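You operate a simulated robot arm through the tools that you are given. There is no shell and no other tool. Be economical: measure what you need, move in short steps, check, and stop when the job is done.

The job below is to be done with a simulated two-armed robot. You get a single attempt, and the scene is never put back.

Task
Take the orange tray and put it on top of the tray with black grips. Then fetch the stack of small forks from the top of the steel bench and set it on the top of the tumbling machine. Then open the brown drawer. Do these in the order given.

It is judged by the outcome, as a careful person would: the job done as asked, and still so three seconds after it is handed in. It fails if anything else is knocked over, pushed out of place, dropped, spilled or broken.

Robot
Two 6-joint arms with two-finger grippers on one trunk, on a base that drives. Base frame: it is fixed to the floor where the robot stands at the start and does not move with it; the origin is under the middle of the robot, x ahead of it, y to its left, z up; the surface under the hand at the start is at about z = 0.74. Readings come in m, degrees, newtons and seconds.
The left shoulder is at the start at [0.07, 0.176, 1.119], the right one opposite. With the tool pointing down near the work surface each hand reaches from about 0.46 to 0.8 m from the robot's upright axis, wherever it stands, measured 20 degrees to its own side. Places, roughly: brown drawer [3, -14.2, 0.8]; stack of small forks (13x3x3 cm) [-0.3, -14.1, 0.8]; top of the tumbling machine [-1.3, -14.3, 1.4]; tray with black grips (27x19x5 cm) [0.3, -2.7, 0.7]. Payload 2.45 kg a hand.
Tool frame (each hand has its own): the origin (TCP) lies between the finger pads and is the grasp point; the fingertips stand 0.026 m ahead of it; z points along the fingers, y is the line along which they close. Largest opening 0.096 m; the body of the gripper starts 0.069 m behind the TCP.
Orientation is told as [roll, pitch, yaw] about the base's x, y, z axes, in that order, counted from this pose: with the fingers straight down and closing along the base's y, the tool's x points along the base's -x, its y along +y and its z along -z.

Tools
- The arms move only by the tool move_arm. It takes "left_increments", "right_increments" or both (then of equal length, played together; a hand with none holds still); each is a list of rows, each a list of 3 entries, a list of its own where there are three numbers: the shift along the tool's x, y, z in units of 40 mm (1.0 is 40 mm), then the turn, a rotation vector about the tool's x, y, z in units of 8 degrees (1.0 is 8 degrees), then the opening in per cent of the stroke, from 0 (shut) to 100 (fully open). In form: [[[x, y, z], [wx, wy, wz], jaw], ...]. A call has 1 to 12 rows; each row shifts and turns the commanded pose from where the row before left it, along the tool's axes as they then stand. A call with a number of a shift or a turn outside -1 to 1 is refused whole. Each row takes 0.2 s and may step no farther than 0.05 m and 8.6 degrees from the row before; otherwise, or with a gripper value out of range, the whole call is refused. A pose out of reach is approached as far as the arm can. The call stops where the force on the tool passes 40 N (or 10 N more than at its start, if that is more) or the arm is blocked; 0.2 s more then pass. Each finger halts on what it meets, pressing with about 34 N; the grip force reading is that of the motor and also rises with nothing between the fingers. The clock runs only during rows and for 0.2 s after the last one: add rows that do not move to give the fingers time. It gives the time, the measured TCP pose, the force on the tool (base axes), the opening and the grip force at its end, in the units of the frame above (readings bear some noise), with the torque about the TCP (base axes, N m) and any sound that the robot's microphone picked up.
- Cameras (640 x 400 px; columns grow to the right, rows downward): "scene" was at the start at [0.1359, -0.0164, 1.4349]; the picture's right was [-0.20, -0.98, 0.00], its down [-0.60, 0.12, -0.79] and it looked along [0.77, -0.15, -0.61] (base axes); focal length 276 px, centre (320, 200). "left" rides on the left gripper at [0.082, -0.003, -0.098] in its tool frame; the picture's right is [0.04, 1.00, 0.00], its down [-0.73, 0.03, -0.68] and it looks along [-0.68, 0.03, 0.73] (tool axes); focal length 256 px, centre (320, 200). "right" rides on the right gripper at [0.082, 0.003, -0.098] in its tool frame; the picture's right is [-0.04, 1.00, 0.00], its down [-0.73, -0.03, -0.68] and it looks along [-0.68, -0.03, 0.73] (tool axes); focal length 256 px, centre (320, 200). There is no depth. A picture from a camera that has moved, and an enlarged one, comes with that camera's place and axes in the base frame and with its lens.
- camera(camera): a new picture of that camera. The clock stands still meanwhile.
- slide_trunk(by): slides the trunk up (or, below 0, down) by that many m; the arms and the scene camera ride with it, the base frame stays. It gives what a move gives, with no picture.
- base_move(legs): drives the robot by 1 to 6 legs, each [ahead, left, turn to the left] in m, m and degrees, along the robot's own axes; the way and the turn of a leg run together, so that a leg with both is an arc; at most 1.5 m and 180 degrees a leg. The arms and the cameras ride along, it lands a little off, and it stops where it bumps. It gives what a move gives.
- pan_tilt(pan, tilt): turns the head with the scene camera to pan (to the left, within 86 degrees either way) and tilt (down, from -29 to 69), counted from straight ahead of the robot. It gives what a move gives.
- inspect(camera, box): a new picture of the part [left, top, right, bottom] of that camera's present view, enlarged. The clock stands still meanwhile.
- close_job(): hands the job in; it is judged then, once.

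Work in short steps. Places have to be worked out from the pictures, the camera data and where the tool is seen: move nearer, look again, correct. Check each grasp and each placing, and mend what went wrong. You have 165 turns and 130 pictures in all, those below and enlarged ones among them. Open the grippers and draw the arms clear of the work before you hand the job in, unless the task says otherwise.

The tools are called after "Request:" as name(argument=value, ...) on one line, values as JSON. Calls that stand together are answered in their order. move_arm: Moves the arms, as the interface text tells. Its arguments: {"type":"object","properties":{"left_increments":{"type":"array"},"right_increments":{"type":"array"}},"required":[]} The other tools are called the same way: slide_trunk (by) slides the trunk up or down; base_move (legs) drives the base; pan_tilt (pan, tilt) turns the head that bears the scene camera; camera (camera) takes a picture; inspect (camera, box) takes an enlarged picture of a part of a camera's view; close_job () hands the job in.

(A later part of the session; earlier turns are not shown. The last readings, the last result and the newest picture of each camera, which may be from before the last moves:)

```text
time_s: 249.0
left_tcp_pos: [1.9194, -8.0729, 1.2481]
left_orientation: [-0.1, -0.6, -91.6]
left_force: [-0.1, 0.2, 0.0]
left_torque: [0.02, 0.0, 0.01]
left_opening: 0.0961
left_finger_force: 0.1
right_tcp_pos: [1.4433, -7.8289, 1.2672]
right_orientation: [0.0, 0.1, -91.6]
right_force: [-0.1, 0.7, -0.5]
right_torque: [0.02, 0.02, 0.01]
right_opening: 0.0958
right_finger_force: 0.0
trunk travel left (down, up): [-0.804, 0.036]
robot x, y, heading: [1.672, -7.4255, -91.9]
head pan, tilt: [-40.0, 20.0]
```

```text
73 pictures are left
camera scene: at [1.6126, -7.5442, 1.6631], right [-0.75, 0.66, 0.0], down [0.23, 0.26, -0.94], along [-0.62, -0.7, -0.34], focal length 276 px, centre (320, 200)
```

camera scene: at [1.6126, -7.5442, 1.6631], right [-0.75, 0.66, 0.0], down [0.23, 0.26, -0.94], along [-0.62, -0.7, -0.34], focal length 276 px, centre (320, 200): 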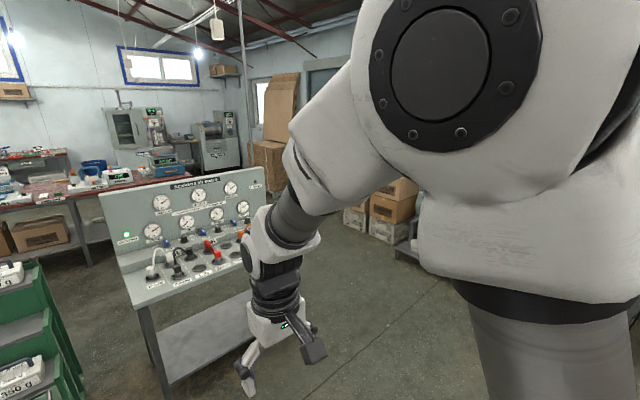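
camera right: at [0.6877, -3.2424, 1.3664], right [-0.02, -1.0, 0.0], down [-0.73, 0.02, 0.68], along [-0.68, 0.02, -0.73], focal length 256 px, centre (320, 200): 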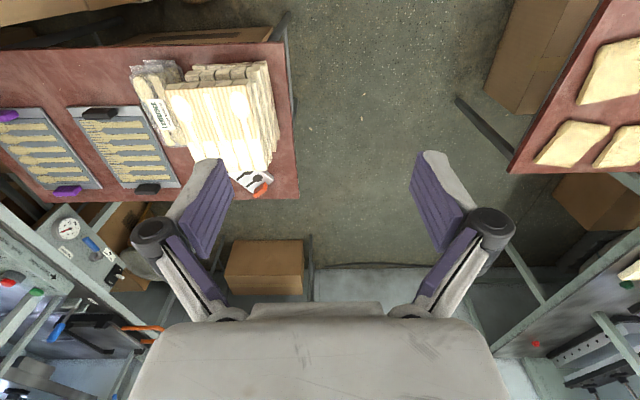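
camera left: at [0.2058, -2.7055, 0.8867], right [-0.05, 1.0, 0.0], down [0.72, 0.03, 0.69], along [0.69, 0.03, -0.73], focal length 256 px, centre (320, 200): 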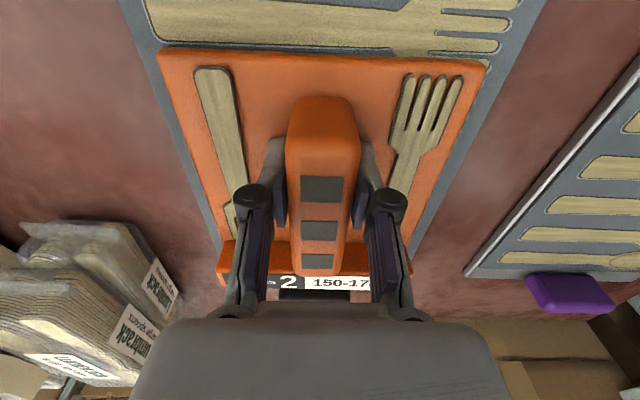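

A control-panel bench stands at x≈0.5–1.6, y≈-9.1; I'll pass it on its west side. I strafe right to x≈0 and look.

Request:
base_move(legs=[[0, -0.8, 1.8], [0, -0.85, 0]])

Request:
pan_tilt(pan=0, tilt=20)

Request:
camera(camera="scene")

```text
time_s: 257.5
left_tcp_pos: [0.2874, -8.0669, 1.2474]
left_orientation: [-0.1, -0.5, -89.5]
left_force: [-0.1, -0.8, 0.4]
left_torque: [0.02, -0.02, -0.01]
left_opening: 0.0961
left_finger_force: 0.2
right_tcp_pos: [-0.1986, -7.8415, 1.2679]
right_orientation: [0.0, 0.2, -89.4]
right_force: [1.4, -0.2, 0.4]
right_torque: [-0.01, 0.02, 0.01]
right_opening: 0.0961
right_finger_force: 0.1
trunk travel left (down, up): [-0.804, 0.036]
robot x, y, heading: [0.0149, -7.4317, -89.3]
head pan, tilt: [-40.0, 20.0]
```

```text
time_s: 258.5
left_tcp_pos: [0.2872, -8.0674, 1.2488]
left_orientation: [0.0, -0.5, -89.4]
left_force: [-0.7, -1.0, -0.2]
left_torque: [-0.05, 0.03, -0.02]
left_opening: 0.096
left_finger_force: 0.2
right_tcp_pos: [-0.1978, -7.8395, 1.2677]
right_orientation: [0.0, 0.1, -89.4]
right_force: [0.5, -0.7, -0.3]
right_torque: [0.0, 0.0, -0.03]
right_opening: 0.0959
right_finger_force: 0.1
trunk travel left (down, up): [-0.804, 0.036]
robot x, y, heading: [0.0147, -7.4234, -89.6]
head pan, tilt: [0.0, 20.0]
```

```text
72 pictures are left
camera scene: at [0.019, -7.5706, 1.6631], right [-1.0, -0.01, 0.0], down [0.0, 0.34, -0.94], along [0.01, -0.94, -0.34], focal length 276 px, centre (320, 200)
```

scene: 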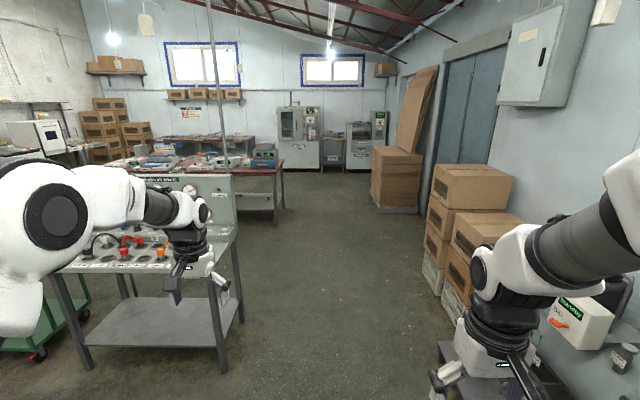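

The way south at x≈0 is clear. I drive about 5.2 m to y≈-12.6.

Request:
base_move(legs=[[1.3, -0.03, -0.4], [1.3, 0, 0], [1.3, 0, 0], [1.3, 0, 0]])

Request:
camera(camera="scene")

```text
time_s: 283.5
left_tcp_pos: [0.2186, -13.2837, 1.2489]
left_orientation: [0.0, -0.5, -91.0]
left_force: [0.5, 0.0, 0.4]
left_torque: [0.06, -0.05, 0.01]
left_opening: 0.0961
left_finger_force: 0.0
right_tcp_pos: [-0.2592, -13.0432, 1.2685]
right_orientation: [-0.1, 0.0, -91.0]
right_force: [1.0, 0.6, -0.1]
right_torque: [0.0, -0.01, -0.06]
right_opening: 0.096
right_finger_force: 0.0
trunk travel left (down, up): [-0.804, 0.036]
robot x, y, heading: [-0.0309, -12.6377, -91.0]
head pan, tilt: [0.0, 20.0]
```

```text
71 pictures are left
camera scene: at [-0.0341, -12.7814, 1.6632], right [-1.0, 0.02, 0.0], down [0.01, 0.34, -0.94], along [-0.02, -0.94, -0.34], focal length 276 px, centre (320, 200)
```

scene: 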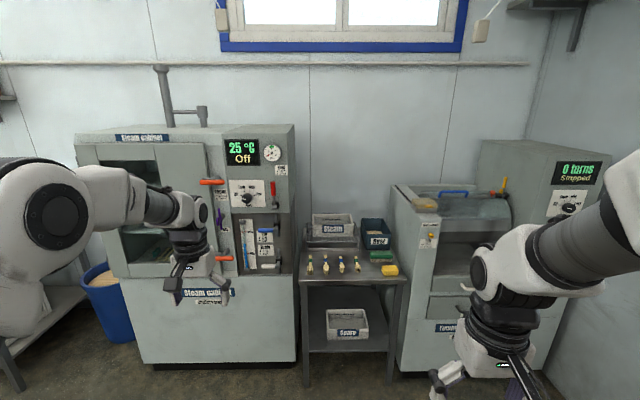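

The steel bench with fork things lies between the steam cabinet and the tumbling machine. I enlarge it.

Request:
inspect(camera="scene", box=[280, 190, 430, 300])

Request:
pan_tilt(pan=-35, tilt=10)

Request:
camera(camera="scene")

```text
3.64 times, centred on (355, 245) of scene
camera zoom: at [-0.0341, -12.7814, 1.6632], right [-1.0, 0.02, 0.0], down [0.01, 0.34, -0.94], along [-0.02, -0.94, -0.34], focal length 1003 px, centre (193, 36)
```

zoom: 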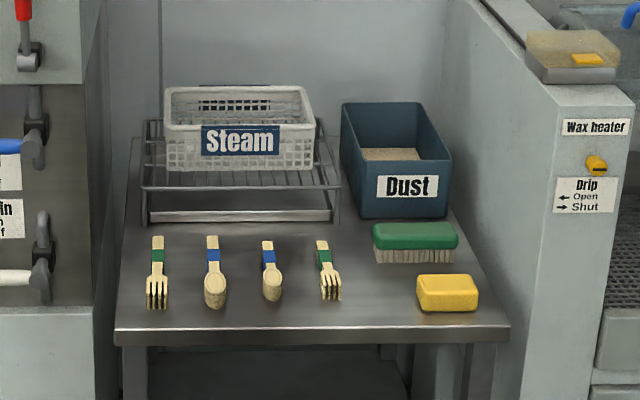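

```text
time_s: 284.5
left_tcp_pos: [0.219, -13.2868, 1.2496]
left_orientation: [-0.1, -0.5, -91.1]
left_force: [-0.3, 0.3, 0.3]
left_torque: [-0.02, 0.0, -0.02]
left_opening: 0.0961
left_finger_force: 0.1
right_tcp_pos: [-0.2594, -13.0459, 1.2677]
right_orientation: [0.0, 0.2, -91.0]
right_force: [-0.5, -0.9, 0.2]
right_torque: [0.01, -0.02, 0.01]
right_opening: 0.0959
right_finger_force: 0.0
trunk travel left (down, up): [-0.804, 0.036]
robot x, y, heading: [-0.0352, -12.6408, -90.9]
head pan, tilt: [-35.0, 10.0]
```

```text
69 pictures are left
camera scene: at [-0.087, -12.7642, 1.6794], right [-0.81, 0.59, 0.0], down [0.1, 0.14, -0.98], along [-0.58, -0.8, -0.17], focal length 276 px, centre (320, 200)
```

scene: 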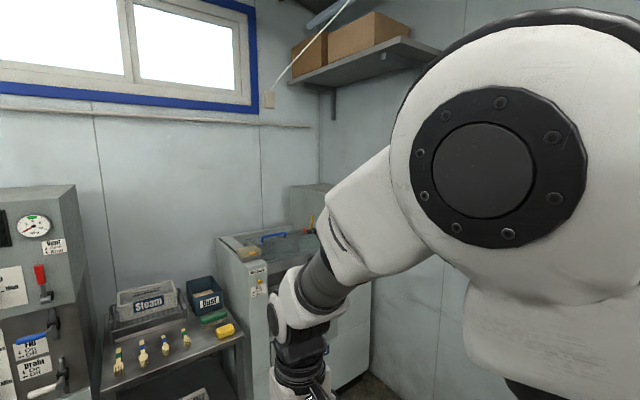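

The small forks are the right-hand fork stack at about (-0.27, -14.12), lying along y. I draw the left hand back so it clears the cabinet, then drive forward 0.8 m.

Request:
move_arm(left_increments=[[[1, 0, 0], [0, 0, 0], 50], [[1, 0, 0], [0, 0, 0], 0], [[1, 0, 0], [0, 0, 0], 0], [[1, 0, 0], [0, 0, 0], 0], [[1, 0, 0], [0, 0, 0], 0], [[0, 0, 0], [0, 0, 0], 0]])

Request:
base_move(legs=[[0.4, 0, 1], [0.38, 0, 0]])

Request:
camera(camera="right")

Request:
pan_tilt(pan=-5, tilt=45)

Request:
camera(camera="scene")

```text
time_s: 285.9
left_tcp_pos: [0.2236, -13.0857, 1.2453]
left_orientation: [0.1, -0.4, -91.1]
left_force: [-0.6, -0.2, -0.6]
left_torque: [-0.01, -0.01, 0.0]
left_opening: 0.0
left_finger_force: 28.1
right_tcp_pos: [-0.2584, -13.0469, 1.2685]
right_orientation: [0.0, 0.1, -91.1]
right_force: [1.2, 0.1, -0.1]
right_torque: [0.0, -0.01, 0.02]
right_opening: 0.096
right_finger_force: 0.0
trunk travel left (down, up): [-0.804, 0.036]
robot x, y, heading: [-0.0315, -12.6384, -90.9]
head pan, tilt: [-35.0, 10.0]
```

```text
time_s: 290.4
left_tcp_pos: [0.231, -13.8556, 1.2486]
left_orientation: [-0.1, -0.6, -89.7]
left_force: [-0.4, -0.6, -0.1]
left_torque: [-0.04, -0.01, -0.01]
left_opening: 0.0001
left_finger_force: 28.7
right_tcp_pos: [-0.2508, -13.8284, 1.2684]
right_orientation: [0.1, 0.1, -89.6]
right_force: [-0.5, 0.3, -0.3]
right_torque: [-0.01, 0.02, -0.03]
right_opening: 0.096
right_finger_force: 0.2
trunk travel left (down, up): [-0.804, 0.036]
robot x, y, heading: [-0.0313, -13.4192, -89.8]
head pan, tilt: [-35.0, 10.0]
```

```text
68 pictures are left
camera right: at [-0.2497, -13.7478, 1.367], right [1.0, -0.03, 0.0], down [-0.03, -0.73, 0.68], along [-0.02, -0.68, -0.73], focal length 256 px, centre (320, 200)
```

right: 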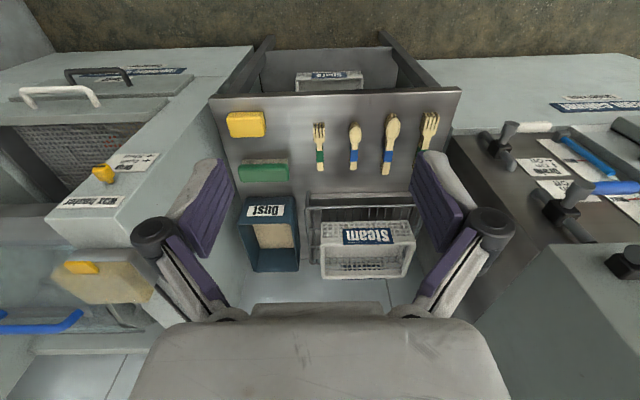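

```text
time_s: 291.4
left_tcp_pos: [0.2313, -13.8577, 1.2473]
left_orientation: [0.0, -0.5, -89.7]
left_force: [-0.2, 0.9, 0.5]
left_torque: [-0.01, -0.02, 0.04]
left_opening: 0.0001
left_finger_force: 28.7
right_tcp_pos: [-0.2498, -13.8296, 1.2696]
right_orientation: [0.0, 0.1, -89.7]
right_force: [-1.0, 0.9, 0.3]
right_torque: [-0.04, -0.01, 0.01]
right_opening: 0.096
right_finger_force: 0.1
trunk travel left (down, up): [-0.804, 0.036]
robot x, y, heading: [-0.0345, -13.4158, -89.7]
head pan, tilt: [-5.0, 45.0]
```

```text
67 pictures are left
camera scene: at [-0.0398, -13.5489, 1.6245], right [-1.0, 0.08, 0.0], down [0.06, 0.7, -0.71], along [-0.06, -0.71, -0.71], focal length 276 px, centre (320, 200)
```

scene: 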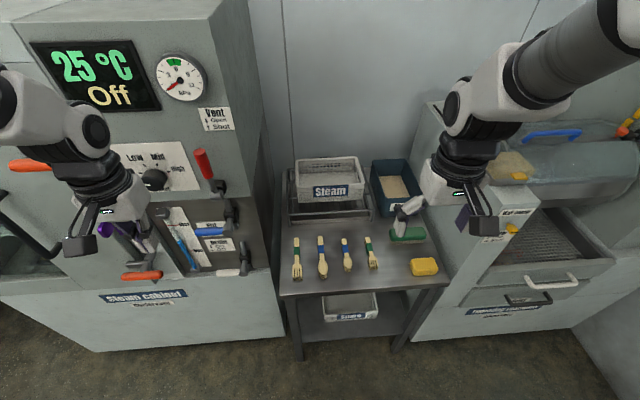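

Front face of the cabinet is around y≈-14.0; I pull the left hand back a bit more, then lower the trunk and bring the right hand over the small forks at (-0.27, -14.107).

Request:
move_arm(left_increments=[[[0.6, 0, 0], [0, 0, 0], 0], [[0.6, 0, 0], [0, 0, 0], 0], [[0, 0, 0], [0, 0, 0], 0]])

Request:
slide_trunk(by=-0.2)

Request:
move_arm(right_increments=[[[-0.87, -0.06, 0.4], [0, 0, 0], 80], [[-0.87, -0.06, 0.4], [0, 0, 0], 70], [[-0.87, -0.06, 0.4], [0, 0, 0], 70], [[-0.87, -0.06, 0.4], [0, 0, 0], 70], [[-0.87, -0.06, 0.4], [0, 0, 0], 70], [[-0.87, -0.06, 0.4], [0, 0, 0], 70], [[-0.87, -0.06, 0.4], [0, 0, 0], 70], [[-0.87, -0.06, 0.4], [0, 0, 0], 70], [[0, 0, 0], [0, 0, 0], 70]])

Request:
camera(camera="right")

```text
time_s: 292.2
left_tcp_pos: [0.2312, -13.809, 1.2463]
left_orientation: [0.2, -0.4, -89.8]
left_force: [0.2, 0.7, 0.0]
left_torque: [0.01, 0.03, 0.01]
left_opening: 0.0002
left_finger_force: 28.5
right_tcp_pos: [-0.2516, -13.8313, 1.2682]
right_orientation: [-0.1, 0.1, -89.6]
right_force: [0.2, -0.3, -0.1]
right_torque: [0.02, 0.0, 0.01]
right_opening: 0.096
right_finger_force: 0.1
trunk travel left (down, up): [-0.804, 0.036]
robot x, y, heading: [-0.0387, -13.4178, -89.9]
head pan, tilt: [-5.0, 45.0]
```

```text
time_s: 294.4
left_tcp_pos: [0.2305, -13.8081, 1.0454]
left_orientation: [0.0, -0.5, -89.6]
left_force: [0.5, 0.3, 0.7]
left_torque: [0.0, 0.04, -0.01]
left_opening: 0.0
left_finger_force: 28.5
right_tcp_pos: [-0.2514, -13.8301, 1.0679]
right_orientation: [0.0, 0.1, -89.7]
right_force: [-0.3, 0.9, -0.3]
right_torque: [-0.04, 0.01, 0.02]
right_opening: 0.0957
right_finger_force: 0.1
trunk travel left (down, up): [-0.604, 0.236]
robot x, y, heading: [-0.0336, -13.4229, -89.7]
head pan, tilt: [-5.0, 45.0]
```

```text
time_s: 296.4
left_tcp_pos: [0.2307, -13.8067, 1.0462]
left_orientation: [-0.1, -0.6, -89.7]
left_force: [-0.6, 0.8, 0.0]
left_torque: [-0.01, 0.0, 0.01]
left_opening: 0.0
left_finger_force: 28.5
right_tcp_pos: [-0.2677, -14.1067, 0.9412]
right_orientation: [0.0, 0.0, -89.7]
right_force: [-0.3, 0.0, 0.2]
right_torque: [0.01, -0.03, -0.03]
right_opening: 0.0675
right_finger_force: 0.0
trunk travel left (down, up): [-0.604, 0.236]
robot x, y, heading: [-0.0338, -13.4188, -89.6]
head pan, tilt: [-5.0, 45.0]
```

```text
66 pictures are left
camera right: at [-0.2658, -14.026, 1.0397], right [1.0, -0.03, 0.0], down [-0.03, -0.73, 0.68], along [-0.02, -0.68, -0.73], focal length 256 px, centre (320, 200)
```

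right: 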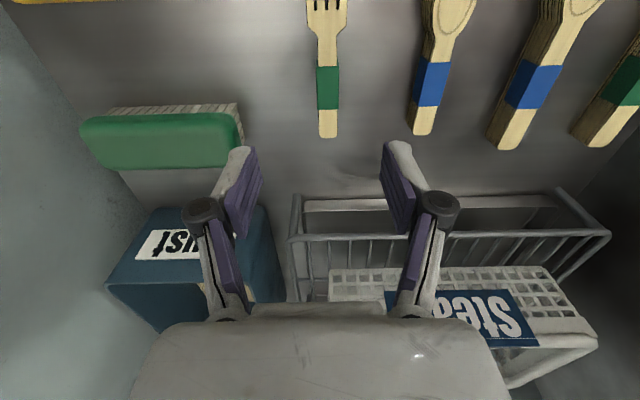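

The stack is at x≈-0.262, aligned with the fingers. I descend to z≈0.80 and look.

Request:
move_arm(right_increments=[[[0, 0.15, 0.7], [0, 0, 0], 70], [[0, 0, 0.8], [0, 0, 0], 70], [[0, 0, 0.8], [0, 0, 0], 70], [[0, 0, 0.8], [0, 0, 0], 70], [[0, 0, 0.4], [0, 0, 0], 70], [[0, 0, 0], [0, 0, 0], 70]])

Request:
camera(camera="right")

Request:
inspect(camera="scene", box=[270, 110, 450, 240])

```text
time_s: 297.6
left_tcp_pos: [0.2291, -13.801, 1.05]
left_orientation: [0.1, -1.0, -89.9]
left_force: [0.1, 0.1, -0.2]
left_torque: [0.01, -0.06, -0.01]
left_opening: 0.0
left_finger_force: 28.3
right_tcp_pos: [-0.2669, -14.1099, 0.8262]
right_orientation: [-0.1, -1.7, -89.9]
right_force: [-16.5, 8.0, 66.4]
right_torque: [0.91, 0.81, 0.15]
right_opening: 0.0147
right_finger_force: 37.1
trunk travel left (down, up): [-0.604, 0.236]
robot x, y, heading: [-0.0351, -13.4186, -89.7]
head pan, tilt: [-5.0, 45.0]
stopped in row 5 (right hand): the force on the tool passed its limit at 53 N (the readings are from after the stop); the commanded pose is now the measured one
```

```text
65 pictures are left
camera right: at [-0.2657, -14.0252, 0.9224], right [1.0, -0.04, 0.0], down [-0.03, -0.71, 0.7], along [-0.03, -0.7, -0.71], focal length 256 px, centre (320, 200)
```

right: 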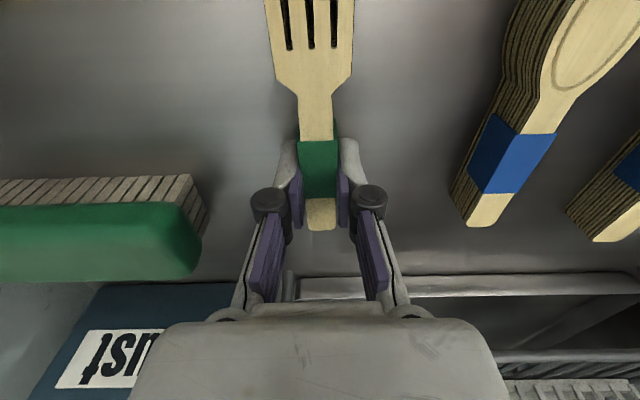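

```text
3.08 times, centred on (360, 175) of scene
camera zoom: at [-0.0415, -13.5378, 1.4267], right [-1.0, 0.08, 0.0], down [0.06, 0.7, -0.71], along [-0.06, -0.71, -0.7], focal length 848 px, centre (197, 277)
```

zoom: 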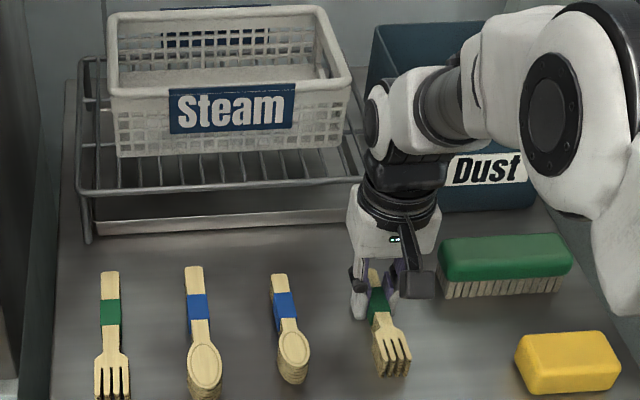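

The tips touched the bench (so its top is about z 0.80) and the fingers have closed on the handle band, 1.5 cm wide. I ease up a few mm while gripping.

Request:
move_arm(right_increments=[[[0, 0, -0.1], [0, 0, 0], 0], [[0, 0, 0], [0, 0, 0], 0], [[0, 0, 0], [0, 0, 0], 0]])

Request:
camera(camera="right")

```text
time_s: 298.4
left_tcp_pos: [0.2297, -13.8018, 1.0491]
left_orientation: [0.2, -0.9, -89.8]
left_force: [0.3, -0.2, 0.3]
left_torque: [-0.03, -0.03, 0.0]
left_opening: 0.0
left_finger_force: 28.5
right_tcp_pos: [-0.2643, -14.108, 0.8256]
right_orientation: [0.1, -1.4, -89.6]
right_force: [-30.6, -0.4, 61.5]
right_torque: [0.41, 0.88, 0.23]
right_opening: 0.0143
right_finger_force: 34.9
trunk travel left (down, up): [-0.604, 0.236]
robot x, y, heading: [-0.0336, -13.4148, -89.8]
head pan, tilt: [-5.0, 45.0]
```

```text
63 pictures are left
camera right: at [-0.2633, -14.0259, 0.9228], right [1.0, -0.03, 0.0], down [-0.03, -0.72, 0.7], along [-0.02, -0.7, -0.72], focal length 256 px, centre (320, 200)
```

right: 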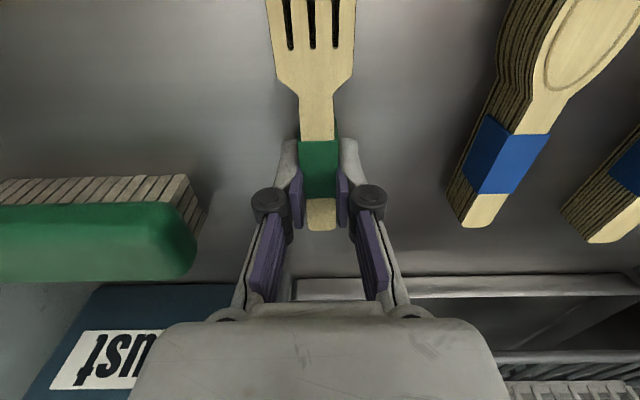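

Still pressing on the bench; I raise another 12 mm in small steps.

Request:
move_arm(right_increments=[[[0, 0, -0.1], [0, 0, 0], 0], [[0, 0, -0.1], [0, 0, 0], 0], [[0, 0, -0.1], [0, 0, 0], 0], [[0, 0, 0], [0, 0, 0], 0]])

```text
time_s: 299.4
left_tcp_pos: [0.232, -13.8077, 1.0452]
left_orientation: [0.0, -0.6, -89.7]
left_force: [-0.1, 0.2, -0.5]
left_torque: [0.03, 0.04, 0.03]
left_opening: 0.0001
left_finger_force: 28.7
right_tcp_pos: [-0.2608, -14.1096, 0.8263]
right_orientation: [-0.1, -0.4, -89.7]
right_force: [1.2, 1.2, 3.6]
right_torque: [-0.11, -0.03, 0.03]
right_opening: 0.0145
right_finger_force: 34.1
trunk travel left (down, up): [-0.604, 0.236]
robot x, y, heading: [-0.0344, -13.4187, -89.8]
head pan, tilt: [-5.0, 45.0]
```

Force is relieved. Now I lift 6 cm slowly and check the stack.

Request:
move_arm(right_increments=[[[0, 0, -0.1], [0, 0, 0], 0], [[0, 0, -0.2], [0, 0, 0], 0], [[0, 0, -0.3], [0, 0, 0], 0], [[0, 0, -0.4], [0, 0, 0], 0], [[0, 0, -0.5], [0, 0, 0], 0], [[0, 0, 0], [0, 0, 0], 0]])

Request:
camera(camera="right")

Request:
inspect(camera="scene", box=[270, 110, 450, 240])

```text
time_s: 300.8
left_tcp_pos: [0.2304, -13.8083, 1.045]
left_orientation: [0.0, -0.6, -89.7]
left_force: [0.0, -0.4, -0.6]
left_torque: [0.04, -0.02, 0.0]
left_opening: 0.0
left_finger_force: 28.6
right_tcp_pos: [-0.2645, -14.1107, 0.8874]
right_orientation: [0.0, -0.6, -89.8]
right_force: [0.7, -0.1, -0.3]
right_torque: [-0.01, -0.03, 0.02]
right_opening: 0.0144
right_finger_force: 34.6
trunk travel left (down, up): [-0.604, 0.236]
robot x, y, heading: [-0.0321, -13.4176, -89.8]
head pan, tilt: [-5.0, 45.0]
```

```text
62 pictures are left
camera right: at [-0.2622, -14.0297, 0.9865], right [1.0, -0.03, 0.0], down [-0.03, -0.73, 0.68], along [-0.02, -0.68, -0.73], focal length 256 px, centre (320, 200)
```

right: 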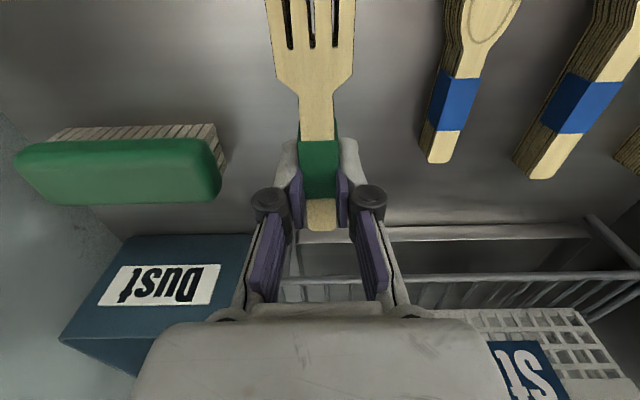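

```text
3.08 times, centred on (360, 175) of scene
camera zoom: at [-0.04, -13.5498, 1.4243], right [-1.0, 0.08, 0.0], down [0.06, 0.71, -0.71], along [-0.06, -0.7, -0.71], focal length 848 px, centre (197, 277)
```

zoom: 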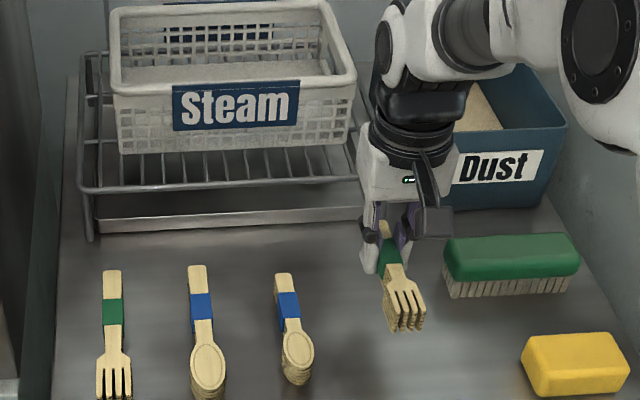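

The stack is held. I raise it, draw it back, lift the trunk fully and back off to look at the tumbling machine's top.

Request:
move_arm(right_increments=[[[0, 0, -0.7], [0, 0, 0], 0], [[0, 0, -0.8], [0, 0, 0], 0], [[0, 0, -0.8], [0, 0, 0], 0], [[0.3, 0, -0.8], [0, 0, 0], 0], [[0.7, 0, -0.5], [0, 0, 0], 0], [[0.8, 0, 0], [0, 0, 0], 0], [[0.8, 0, 0], [0, 0, 0], 0], [[0.8, 0, 0], [0, 0, 0], 0], [[0.8, 0, 0], [0, 0, 0], 0], [[0.8, 0, 0], [0, 0, 0], 0], [[0.8, 0, 0], [0, 0, 0], 0], [[0.4, 0, 0], [0, 0, 0], 0]])

Request:
slide_trunk(by=0.236)

Request:
base_move(legs=[[-0.5, 0, 0], [0, -0.7, 0]])

Request:
pan_tilt(pan=-5, tilt=20)

Request:
camera(camera="scene")

```text
time_s: 303.4
left_tcp_pos: [0.2303, -13.8081, 1.0455]
left_orientation: [0.1, -0.5, -89.7]
left_force: [-0.6, 0.5, 0.1]
left_torque: [-0.02, 0.04, -0.02]
left_opening: 0.0001
left_finger_force: 28.0
right_tcp_pos: [-0.2645, -13.8615, 1.0313]
right_orientation: [0.0, -0.5, -89.7]
right_force: [-0.9, 0.5, -0.3]
right_torque: [-0.04, -0.02, 0.03]
right_opening: 0.0145
right_finger_force: 33.8
trunk travel left (down, up): [-0.604, 0.236]
robot x, y, heading: [-0.0341, -13.4192, -89.5]
head pan, tilt: [-5.0, 45.0]
```

```text
time_s: 305.8
left_tcp_pos: [0.2294, -13.8087, 1.2817]
left_orientation: [0.0, -0.5, -89.7]
left_force: [0.1, 0.4, 0.4]
left_torque: [0.02, -0.02, 0.0]
left_opening: 0.0
left_finger_force: 28.9
right_tcp_pos: [-0.2656, -13.8609, 1.267]
right_orientation: [0.0, -0.5, -89.7]
right_force: [-1.0, -0.4, -0.9]
right_torque: [-0.03, 0.02, -0.01]
right_opening: 0.0142
right_finger_force: 33.8
trunk travel left (down, up): [-0.84, 0.0]
robot x, y, heading: [-0.0381, -13.418, -89.7]
head pan, tilt: [-5.0, 45.0]
```

```text
time_s: 312.2
left_tcp_pos: [-0.4634, -13.3064, 1.2817]
left_orientation: [0.1, -0.6, -89.1]
left_force: [0.1, -0.9, -0.8]
left_torque: [0.0, 0.02, -0.05]
left_opening: 0.0
left_finger_force: 29.2
right_tcp_pos: [-0.9582, -13.3654, 1.2677]
right_orientation: [0.0, -0.5, -89.0]
right_force: [0.2, -0.4, -0.4]
right_torque: [-0.01, 0.03, 0.03]
right_opening: 0.0144
right_finger_force: 34.2
trunk travel left (down, up): [-0.84, 0.0]
robot x, y, heading: [-0.7335, -12.9193, -88.9]
head pan, tilt: [-5.0, 45.0]
```

```text
time_s: 313.1
left_tcp_pos: [-0.4656, -13.3065, 1.2813]
left_orientation: [0.1, -0.5, -89.1]
left_force: [-0.6, 0.0, -0.5]
left_torque: [0.0, -0.03, 0.03]
left_opening: 0.0
left_finger_force: 28.9
right_tcp_pos: [-0.9603, -13.367, 1.2681]
right_orientation: [0.0, -0.5, -89.0]
right_force: [-0.6, 1.1, 0.0]
right_torque: [0.01, 0.0, 0.01]
right_opening: 0.0143
right_finger_force: 33.9
trunk travel left (down, up): [-0.84, 0.0]
robot x, y, heading: [-0.7348, -12.921, -89.2]
head pan, tilt: [-5.0, 20.0]
```

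```text
60 pictures are left
camera scene: at [-0.7395, -13.0626, 1.699], right [-1.0, 0.07, 0.0], down [0.02, 0.34, -0.94], along [-0.07, -0.94, -0.34], focal length 276 px, centre (320, 200)
```

scene: 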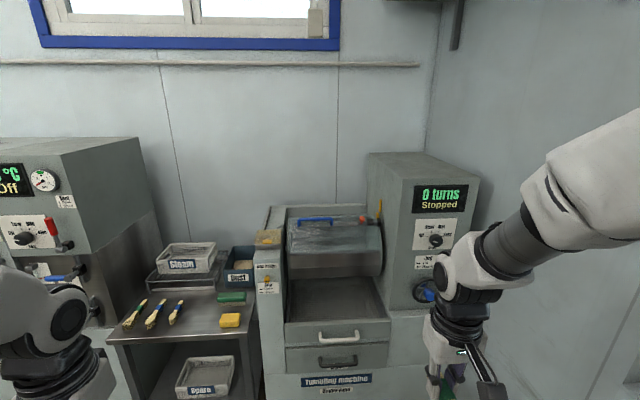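

The tall part's top spans about x∈[-1.46,-1.16], y∈[-14.7,-14.1], z≈1.4. I raise the right hand above that height before going in.

Request:
move_arm(right_increments=[[[0, 0, -0.7], [0, 0, 0], 0], [[0, 0, -0.9], [0, 0, 0], 0], [[0, 0, -0.9], [0, 0, 0], 0], [[0, 0, -0.9], [0, 0, 0], 0], [[0, 0, -0.9], [0, 0, 0], 0], [[0, 0, -0.9], [0, 0, 0], 0], [[0, 0, -0.7], [0, 0, 0], 0], [[0, 0, 0], [0, 0, 0], 0]])

Request:
base_move(legs=[[0.0, -0.18, -0.9], [0.3, 0, 0]])

Request:
camera(camera="scene")

Request:
camera(camera="right")

```text
time_s: 314.9
left_tcp_pos: [-0.4656, -13.3076, 1.2825]
left_orientation: [0.0, -0.5, -89.1]
left_force: [-0.4, -0.3, -0.1]
left_torque: [0.02, -0.02, 0.01]
left_opening: 0.0001
left_finger_force: 28.0
right_tcp_pos: [-0.9587, -13.4065, 1.492]
right_orientation: [0.1, -0.4, -89.0]
right_force: [0.2, -0.9, 0.0]
right_torque: [-0.01, 0.03, 0.03]
right_opening: 0.0142
right_finger_force: 33.7
right hand out of reach, approached as far as the arm can: row 3, 4, 5, 6
trunk travel left (down, up): [-0.84, 0.0]
robot x, y, heading: [-0.7355, -12.9183, -89.1]
head pan, tilt: [-5.0, 20.0]
```

```text
time_s: 318.1
left_tcp_pos: [-0.6501, -13.6098, 1.2838]
left_orientation: [0.2, -0.6, -89.9]
left_force: [1.0, 0.7, -0.1]
left_torque: [-0.03, 0.0, 0.0]
left_opening: 0.0002
left_finger_force: 28.5
right_tcp_pos: [-1.1458, -13.7022, 1.4919]
right_orientation: [0.0, -0.5, -89.7]
right_force: [0.0, -0.6, 0.4]
right_torque: [0.0, -0.02, -0.02]
right_opening: 0.0142
right_finger_force: 33.3
trunk travel left (down, up): [-0.84, 0.0]
robot x, y, heading: [-0.9152, -13.224, -89.9]
head pan, tilt: [-5.0, 20.0]
```

```text
59 pictures are left
camera scene: at [-0.9209, -13.3609, 1.6994], right [-1.0, 0.08, 0.0], down [0.03, 0.34, -0.94], along [-0.08, -0.94, -0.34], focal length 276 px, centre (320, 200)
```

scene: 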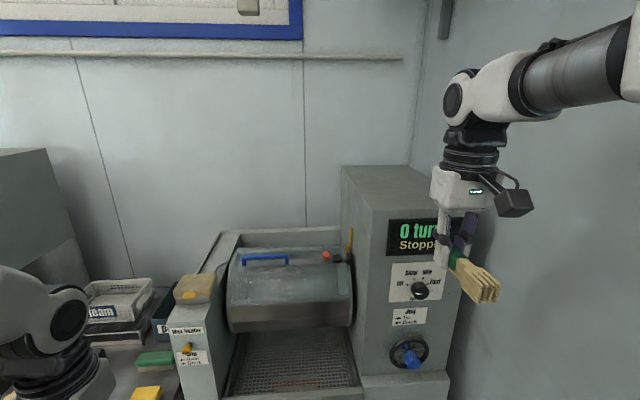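

```text
58 pictures are left
camera right: at [-1.1443, -13.62, 1.5899], right [1.0, -0.04, 0.0], down [-0.03, -0.73, 0.69], along [-0.02, -0.69, -0.73], focal length 256 px, centre (320, 200)
```

right: 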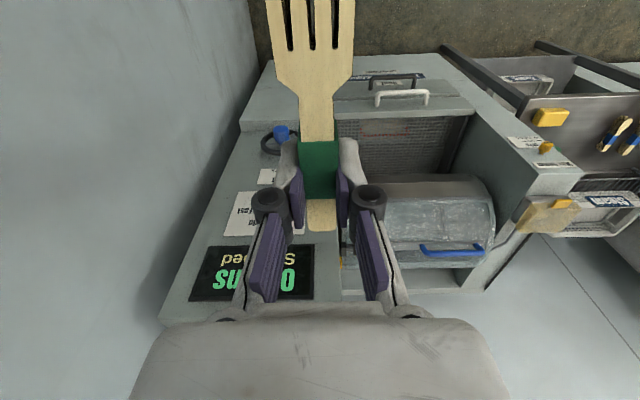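

Top corners recomputed: x from -1.47 to -1.13, front edge y≈-14.11. I drive forward 0.33 m, then shift the hand over to (-1.30, -14.25).

Request:
base_move(legs=[[0.32, 0, 0]])

Request:
move_arm(right_increments=[[[-0.6, -0.48, 0], [0, 0, 0], 0], [[-0.7, -0.48, 0], [0, 0, 0], 0], [[-0.7, -0.48, 0], [0, 0, 0], 0], [[-0.7, -0.48, 0], [0, 0, 0], 0], [[-0.7, -0.48, 0], [0, 0, 0], 0], [[-0.7, -0.48, 0], [0, 0, 0], 0], [[-0.7, -0.48, 0], [0, 0, 0], 0], [[-0.7, -0.48, 0], [0, 0, 0], 0], [[0, 0, 0], [0, 0, 0], 0]])

Request:
camera(camera="scene")

Request:
camera(camera="right")

```text
time_s: 320.2
left_tcp_pos: [-0.6494, -13.9325, 1.2825]
left_orientation: [0.0, -0.6, -90.0]
left_force: [0.1, 0.2, -0.5]
left_torque: [-0.02, 0.0, 0.01]
left_opening: 0.0
left_finger_force: 28.4
right_tcp_pos: [-1.1465, -14.023, 1.4934]
right_orientation: [0.0, -0.6, -89.9]
right_force: [-0.1, 0.4, -0.8]
right_torque: [-0.06, -0.01, -0.02]
right_opening: 0.0142
right_finger_force: 34.3
trunk travel left (down, up): [-0.84, 0.0]
robot x, y, heading: [-0.916, -13.5443, -89.9]
head pan, tilt: [-5.0, 20.0]
```

```text
time_s: 322.2
left_tcp_pos: [-0.6507, -13.9342, 1.2827]
left_orientation: [0.1, -0.6, -90.1]
left_force: [-0.7, 0.1, -0.4]
left_torque: [-0.03, 0.0, -0.01]
left_opening: 0.0
left_finger_force: 28.3
right_tcp_pos: [-1.28, -14.206, 1.4844]
right_orientation: [0.1, -0.5, -89.9]
right_force: [-0.6, 0.6, 0.4]
right_torque: [0.0, -0.02, 0.02]
right_opening: 0.0144
right_finger_force: 34.5
right hand out of reach, approached as far as the arm can: row 7, 8
trunk travel left (down, up): [-0.84, 0.0]
robot x, y, heading: [-0.913, -13.5394, -90.1]
head pan, tilt: [-5.0, 20.0]
```

```text
57 pictures are left
camera scene: at [-0.9192, -13.6849, 1.6992], right [-1.0, 0.09, 0.0], down [0.03, 0.34, -0.94], along [-0.08, -0.94, -0.34], focal length 276 px, centre (320, 200)
```

scene: 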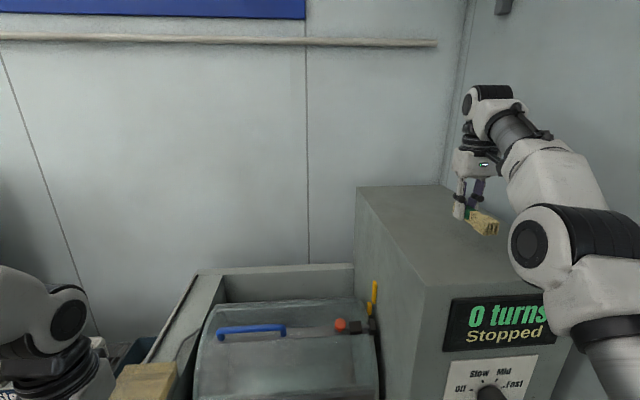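

```text
56 pictures are left
camera right: at [-1.278, -14.1246, 1.5816], right [1.0, -0.04, 0.0], down [-0.03, -0.73, 0.69], along [-0.03, -0.68, -0.73], focal length 256 px, centre (320, 200)
```

right: 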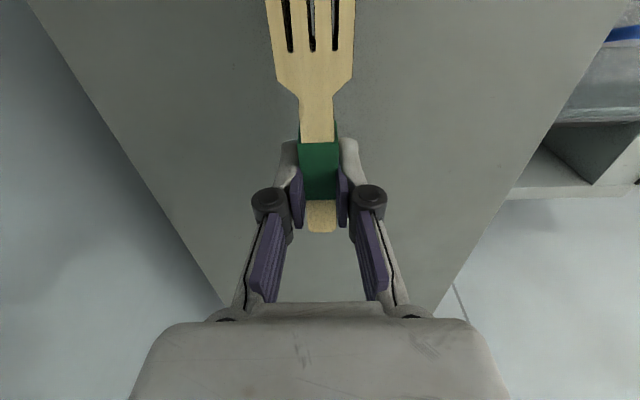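

Hand is centred over the top with tines about 5 cm inside the front edge. I lower slowly, moving a little further back as reach allows.

Request:
move_arm(right_increments=[[[-0.2, 0, 0.25], [0, 0, 0], 0], [[-0.2, 0, 0.25], [0, 0, 0], 0], [[-0.2, 0, 0.25], [0, 0, 0], 0], [[-0.1, 0, 0.15], [0, 0, 0], 0], [[0, 0, 0], [0, 0, 0], 0]])

Request:
inspect(camera="scene", box=[350, 120, 570, 300])

```text
time_s: 323.5
left_tcp_pos: [-0.6503, -13.9331, 1.2825]
left_orientation: [0.0, -0.8, -90.0]
left_force: [0.3, 0.5, 0.0]
left_torque: [0.03, 0.02, 0.01]
left_opening: 0.0
left_finger_force: 28.6
right_tcp_pos: [-1.2764, -14.226, 1.4456]
right_orientation: [-0.2, -1.2, -90.1]
right_force: [-0.5, 2.1, 12.0]
right_torque: [0.21, -0.07, 0.06]
right_opening: 0.0142
right_finger_force: 34.3
right hand out of reach, approached as far as the arm can: row 1, 3
trunk travel left (down, up): [-0.84, 0.0]
robot x, y, heading: [-0.9087, -13.5443, -90.1]
head pan, tilt: [-5.0, 20.0]
stopped in row 5 (right hand): the force on the tool passed its limit at 42 N (the readings are from after the stop); the commanded pose is now the measured one
```

```text
2.22 times, centred on (460, 210) of scene
camera zoom: at [-0.9191, -13.6828, 1.6991], right [-1.0, 0.09, 0.0], down [0.03, 0.34, -0.94], along [-0.08, -0.94, -0.34], focal length 613 px, centre (9, 178)
```

zoom: 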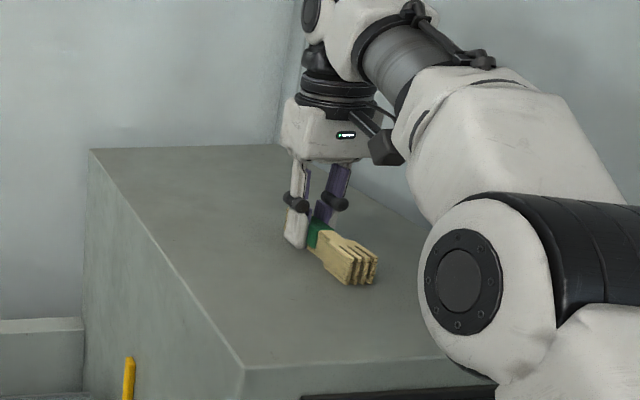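

The stack touches the top, well inside the edges. I open the fingers and lift straight off.

Request:
move_arm(right_increments=[[[0, 0, 0], [0, 0, 0], 30], [[0, 0, 0], [0, 0, 0], 50], [[0, 0, 0], [0, 0, 0], 60], [[0, 0, 0], [0, 0, 0], 60], [[0, 0, -0.3], [0, 0, 0], 60], [[0, 0, -0.5], [0, 0, 0], 60], [[0, 0, -0.5], [0, 0, 0], 60], [[0, 0, 0], [0, 0, 0], 60]])

Request:
camera(camera="right")

Request:
inspect(camera="scene", box=[350, 120, 570, 300])

```text
time_s: 325.3
left_tcp_pos: [-0.651, -13.9345, 1.2823]
left_orientation: [-0.1, -0.5, -90.1]
left_force: [0.1, -0.3, 0.0]
left_torque: [-0.02, 0.03, 0.02]
left_opening: 0.0
left_finger_force: 28.5
right_tcp_pos: [-1.2724, -14.214, 1.4767]
right_orientation: [-0.1, -1.0, -90.0]
right_force: [0.3, -0.2, 0.3]
right_torque: [0.03, -0.03, 0.01]
right_opening: 0.0575
right_finger_force: 0.0
right hand out of reach, approached as far as the arm can: row 5, 6, 7
trunk travel left (down, up): [-0.84, 0.0]
robot x, y, heading: [-0.9094, -13.5417, -90.0]
head pan, tilt: [-5.0, 20.0]
```

```text
54 pictures are left
camera right: at [-1.2698, -14.1312, 1.5741], right [1.0, -0.04, 0.0], down [-0.03, -0.72, 0.69], along [-0.03, -0.69, -0.72], focal length 256 px, centre (320, 200)
```

right: 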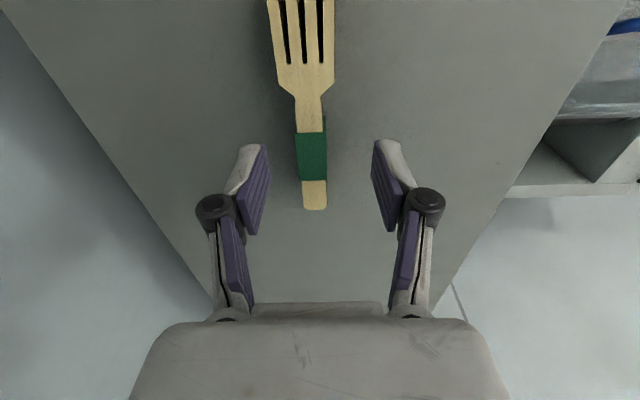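

```text
2.22 times, centred on (460, 210) of scene
camera zoom: at [-0.9202, -13.6865, 1.6991], right [-1.0, 0.09, 0.0], down [0.03, 0.34, -0.94], along [-0.08, -0.94, -0.34], focal length 613 px, centre (9, 178)
```

zoom: 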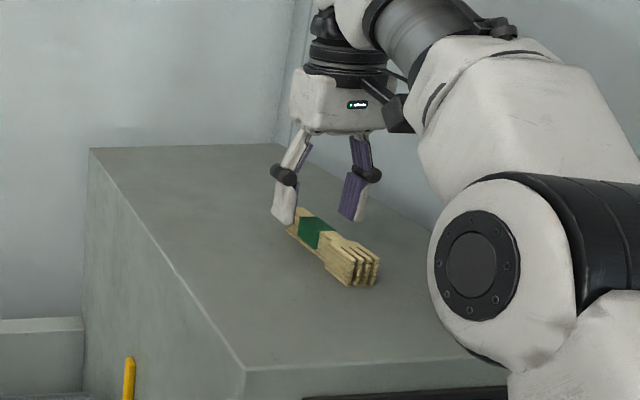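

The forks lie safely on the top. I rise while drawing back between the open fingers, then back the base off.

Request:
move_arm(right_increments=[[[0.3, 0, -0.6], [0, 0, 0], 60], [[0.5, 0, -0.6], [0, 0, 0], 60], [[0.7, 0, -0.3], [0, 0, 0], 60], [[0.8, 0, 0], [0, 0, 0], 60], [[0.8, 0, 0], [0, 0, 0], 60], [[0.8, 0, 0], [0, 0, 0], 60], [[0.8, 0, 0], [0, 0, 0], 60]])

Request:
base_move(legs=[[-0.6, 0, 0]])

Request:
camera(camera="scene")

```text
time_s: 326.9
left_tcp_pos: [-0.6516, -13.9323, 1.2823]
left_orientation: [0.2, -0.6, -90.1]
left_force: [0.0, 0.5, -0.4]
left_torque: [0.02, -0.04, 0.0]
left_opening: 0.0001
left_finger_force: 28.4
right_tcp_pos: [-1.2705, -14.0215, 1.5348]
right_orientation: [-0.1, -1.0, -89.9]
right_force: [-0.4, 1.0, 0.4]
right_torque: [-0.04, -0.04, -0.02]
right_opening: 0.0578
right_finger_force: 0.0
trunk travel left (down, up): [-0.84, 0.0]
robot x, y, heading: [-0.9163, -13.5445, -89.9]
head pan, tilt: [-5.0, 20.0]
```

```text
time_s: 330.4
left_tcp_pos: [-0.6503, -13.3286, 1.2806]
left_orientation: [0.0, -0.5, -90.6]
left_force: [0.0, -0.1, 0.1]
left_torque: [0.01, -0.01, 0.03]
left_opening: 0.0
left_finger_force: 28.7
right_tcp_pos: [-1.272, -13.4117, 1.5335]
right_orientation: [0.0, -0.8, -90.7]
right_force: [-0.1, -1.4, -0.2]
right_torque: [0.04, 0.04, -0.01]
right_opening: 0.0576
right_finger_force: 0.0
trunk travel left (down, up): [-0.84, 0.0]
robot x, y, heading: [-0.9092, -12.9329, -90.5]
head pan, tilt: [-5.0, 20.0]
```

```text
52 pictures are left
camera scene: at [-0.9187, -13.0772, 1.6989], right [-1.0, 0.1, 0.0], down [0.03, 0.34, -0.94], along [-0.09, -0.93, -0.34], focal length 276 px, centre (320, 200)
```

scene: 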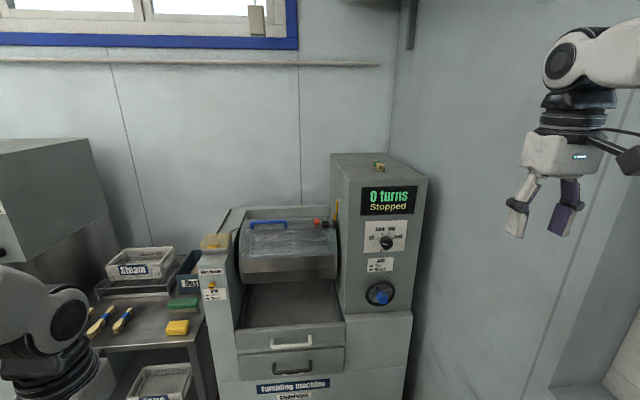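

Step two is done. I tuck the right hand in and move east, turning to look toward the drawer.

Request:
move_arm(right_increments=[[[0.2, 0.4, 0.8], [0, 0, 0], 60], [[0.2, 0.5, 0.8], [0, 0, 0], 60], [[0.2, 0.5, 0.8], [0, 0, 0], 60], [[0.2, 0.5, 0.8], [0, 0, 0], 60], [[0.2, 0.5, 0.8], [0, 0, 0], 60], [[0.2, 0.5, 0.8], [0, 0, 0], 60], [[0.2, 0.4, 0.8], [0, 0, 0], 60]])

Request:
base_move(legs=[[0.05, 0.9, 0.5]])

Request:
pan_tilt(pan=70, tilt=20)

Request:
camera(camera="scene")

```text
time_s: 332.0
left_tcp_pos: [-0.6501, -13.3277, 1.2819]
left_orientation: [0.0, -0.5, -90.7]
left_force: [-0.7, -0.3, -0.1]
left_torque: [0.0, 0.04, 0.0]
left_opening: 0.0002
left_finger_force: 28.5
right_tcp_pos: [-1.1415, -13.3722, 1.3079]
right_orientation: [-0.2, -1.0, -90.6]
right_force: [0.2, 0.0, 0.4]
right_torque: [0.01, 0.0, 0.0]
right_opening: 0.0577
right_finger_force: 0.1
right hand out of reach, approached as far as the arm can: row 1, 2
trunk travel left (down, up): [-0.84, 0.0]
robot x, y, heading: [-0.9099, -12.9332, -90.6]
head pan, tilt: [-5.0, 20.0]
```

```text
time_s: 336.8
left_tcp_pos: [0.2633, -13.38, 1.2824]
left_orientation: [0.0, -0.5, -90.1]
left_force: [-0.4, 0.8, -0.1]
left_torque: [-0.02, -0.01, -0.02]
left_opening: 0.0
left_finger_force: 28.3
right_tcp_pos: [-0.2274, -13.4292, 1.3083]
right_orientation: [-0.1, -1.0, -90.0]
right_force: [0.0, -0.4, 0.3]
right_torque: [0.01, -0.03, -0.02]
right_opening: 0.0579
right_finger_force: 0.0
trunk travel left (down, up): [-0.84, 0.0]
robot x, y, heading: [-0.0006, -12.9881, -90.3]
head pan, tilt: [-5.0, 20.0]
```

```text
time_s: 338.2
left_tcp_pos: [0.2638, -13.3811, 1.2813]
left_orientation: [0.1, -0.5, -90.2]
left_force: [0.2, -0.1, -0.1]
left_torque: [0.0, 0.0, 0.01]
left_opening: 0.0
left_finger_force: 28.6
right_tcp_pos: [-0.2263, -13.4292, 1.3083]
right_orientation: [-0.1, -0.8, -90.1]
right_force: [0.4, -0.4, 0.2]
right_torque: [-0.03, -0.02, -0.02]
right_opening: 0.0577
right_finger_force: 0.1
trunk travel left (down, up): [-0.84, 0.0]
robot x, y, heading: [0.0, -12.9863, -90.0]
head pan, tilt: [70.0, 20.0]
```

```text
51 pictures are left
camera scene: at [0.0907, -13.07, 1.6991], right [-0.35, -0.94, 0.0], down [-0.32, 0.12, -0.94], along [0.88, -0.32, -0.34], focal length 276 px, centre (320, 200)
```

scene: 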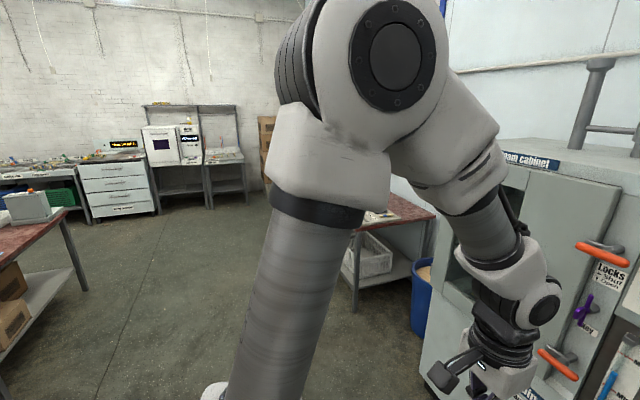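

Open floor to the east. I move 1.4 m that way and look at the drawer site.

Request:
base_move(legs=[[0, 1.4, 0]])

Request:
pan_tilt(pan=30, tilt=20)

Request:
camera(camera="scene")

```text
time_s: 345.3
left_tcp_pos: [1.6739, -13.3801, 1.2825]
left_orientation: [0.1, -0.6, -89.9]
left_force: [-0.5, 0.5, -1.1]
left_torque: [0.02, 0.02, 0.03]
left_opening: 0.0001
left_finger_force: 29.0
right_tcp_pos: [1.1828, -13.43, 1.308]
right_orientation: [-0.2, -0.9, -89.8]
right_force: [-0.3, 0.4, 1.2]
right_torque: [0.01, -0.01, 0.0]
right_opening: 0.0577
right_finger_force: 0.1
trunk travel left (down, up): [-0.84, 0.0]
robot x, y, heading: [1.4103, -12.9888, -89.8]
head pan, tilt: [70.0, 20.0]
```

```text
time_s: 346.3
left_tcp_pos: [1.6732, -13.3786, 1.2825]
left_orientation: [0.0, -0.5, -89.9]
left_force: [-0.5, -0.2, -0.4]
left_torque: [-0.02, 0.0, -0.02]
left_opening: 0.0
left_finger_force: 28.3
right_tcp_pos: [1.1837, -13.4309, 1.3083]
right_orientation: [-0.1, -0.9, -89.8]
right_force: [0.4, -0.4, -0.3]
right_torque: [0.02, -0.03, -0.03]
right_opening: 0.0577
right_finger_force: 0.1
trunk travel left (down, up): [-0.84, 0.0]
robot x, y, heading: [1.4113, -12.9873, -89.7]
head pan, tilt: [30.0, 20.0]
```

```text
50 pictures are left
camera scene: at [1.4576, -13.1184, 1.6991], right [-0.86, -0.5, 0.0], down [-0.17, 0.3, -0.94], along [0.47, -0.81, -0.34], focal length 276 px, centre (320, 200)
```

scene: 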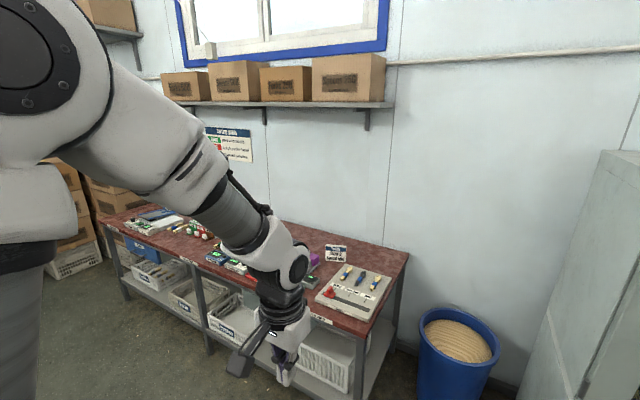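

A long red bench runs along the back wall; the drawer should be on or in it around x=3. I move on to x≈2.7.

Request:
base_move(legs=[[0, 1.3, 0]])

Request:
pan_tilt(pan=0, tilt=35)

Request:
camera(camera="scene")

```text
time_s: 352.9
left_tcp_pos: [2.9563, -13.408, 1.2818]
left_orientation: [0.1, -0.5, -92.1]
left_force: [0.1, 0.0, 0.0]
left_torque: [0.0, 0.01, -0.03]
left_opening: 0.0
left_finger_force: 28.9
right_tcp_pos: [2.4637, -13.4426, 1.3078]
right_orientation: [0.0, -0.9, -91.8]
right_force: [-0.2, -0.1, 0.7]
right_torque: [-0.01, -0.04, 0.02]
right_opening: 0.0576
right_finger_force: 0.2
trunk travel left (down, up): [-0.84, 0.0]
robot x, y, heading: [2.7088, -13.0083, -92.1]
head pan, tilt: [30.0, 20.0]
```

```text
time_s: 353.8
left_tcp_pos: [2.9566, -13.4089, 1.2811]
left_orientation: [0.0, -0.4, -91.9]
left_force: [-0.3, 0.6, -0.4]
left_torque: [0.02, -0.03, 0.01]
left_opening: 0.0
left_finger_force: 28.8
right_tcp_pos: [2.4653, -13.4421, 1.3082]
right_orientation: [-0.1, -0.9, -92.0]
right_force: [0.0, 0.5, -0.9]
right_torque: [-0.01, 0.01, 0.02]
right_opening: 0.0575
right_finger_force: 0.2
trunk travel left (down, up): [-0.84, 0.0]
robot x, y, heading: [2.7046, -13.0064, -91.7]
head pan, tilt: [0.0, 35.0]
```

```text
49 pictures are left
camera scene: at [2.7037, -13.1462, 1.6753], right [-1.0, 0.03, 0.0], down [0.02, 0.57, -0.82], along [-0.03, -0.82, -0.57], focal length 276 px, centre (320, 200)
```

scene: 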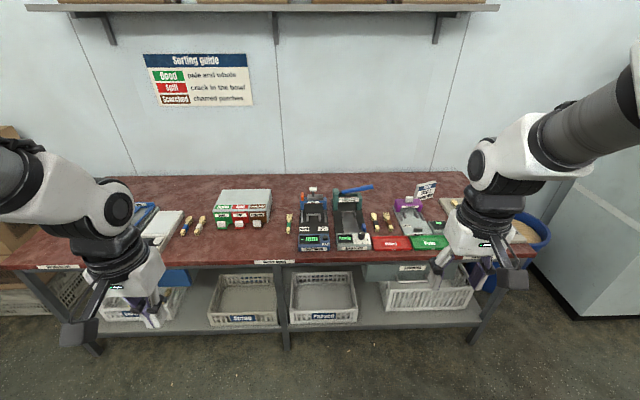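

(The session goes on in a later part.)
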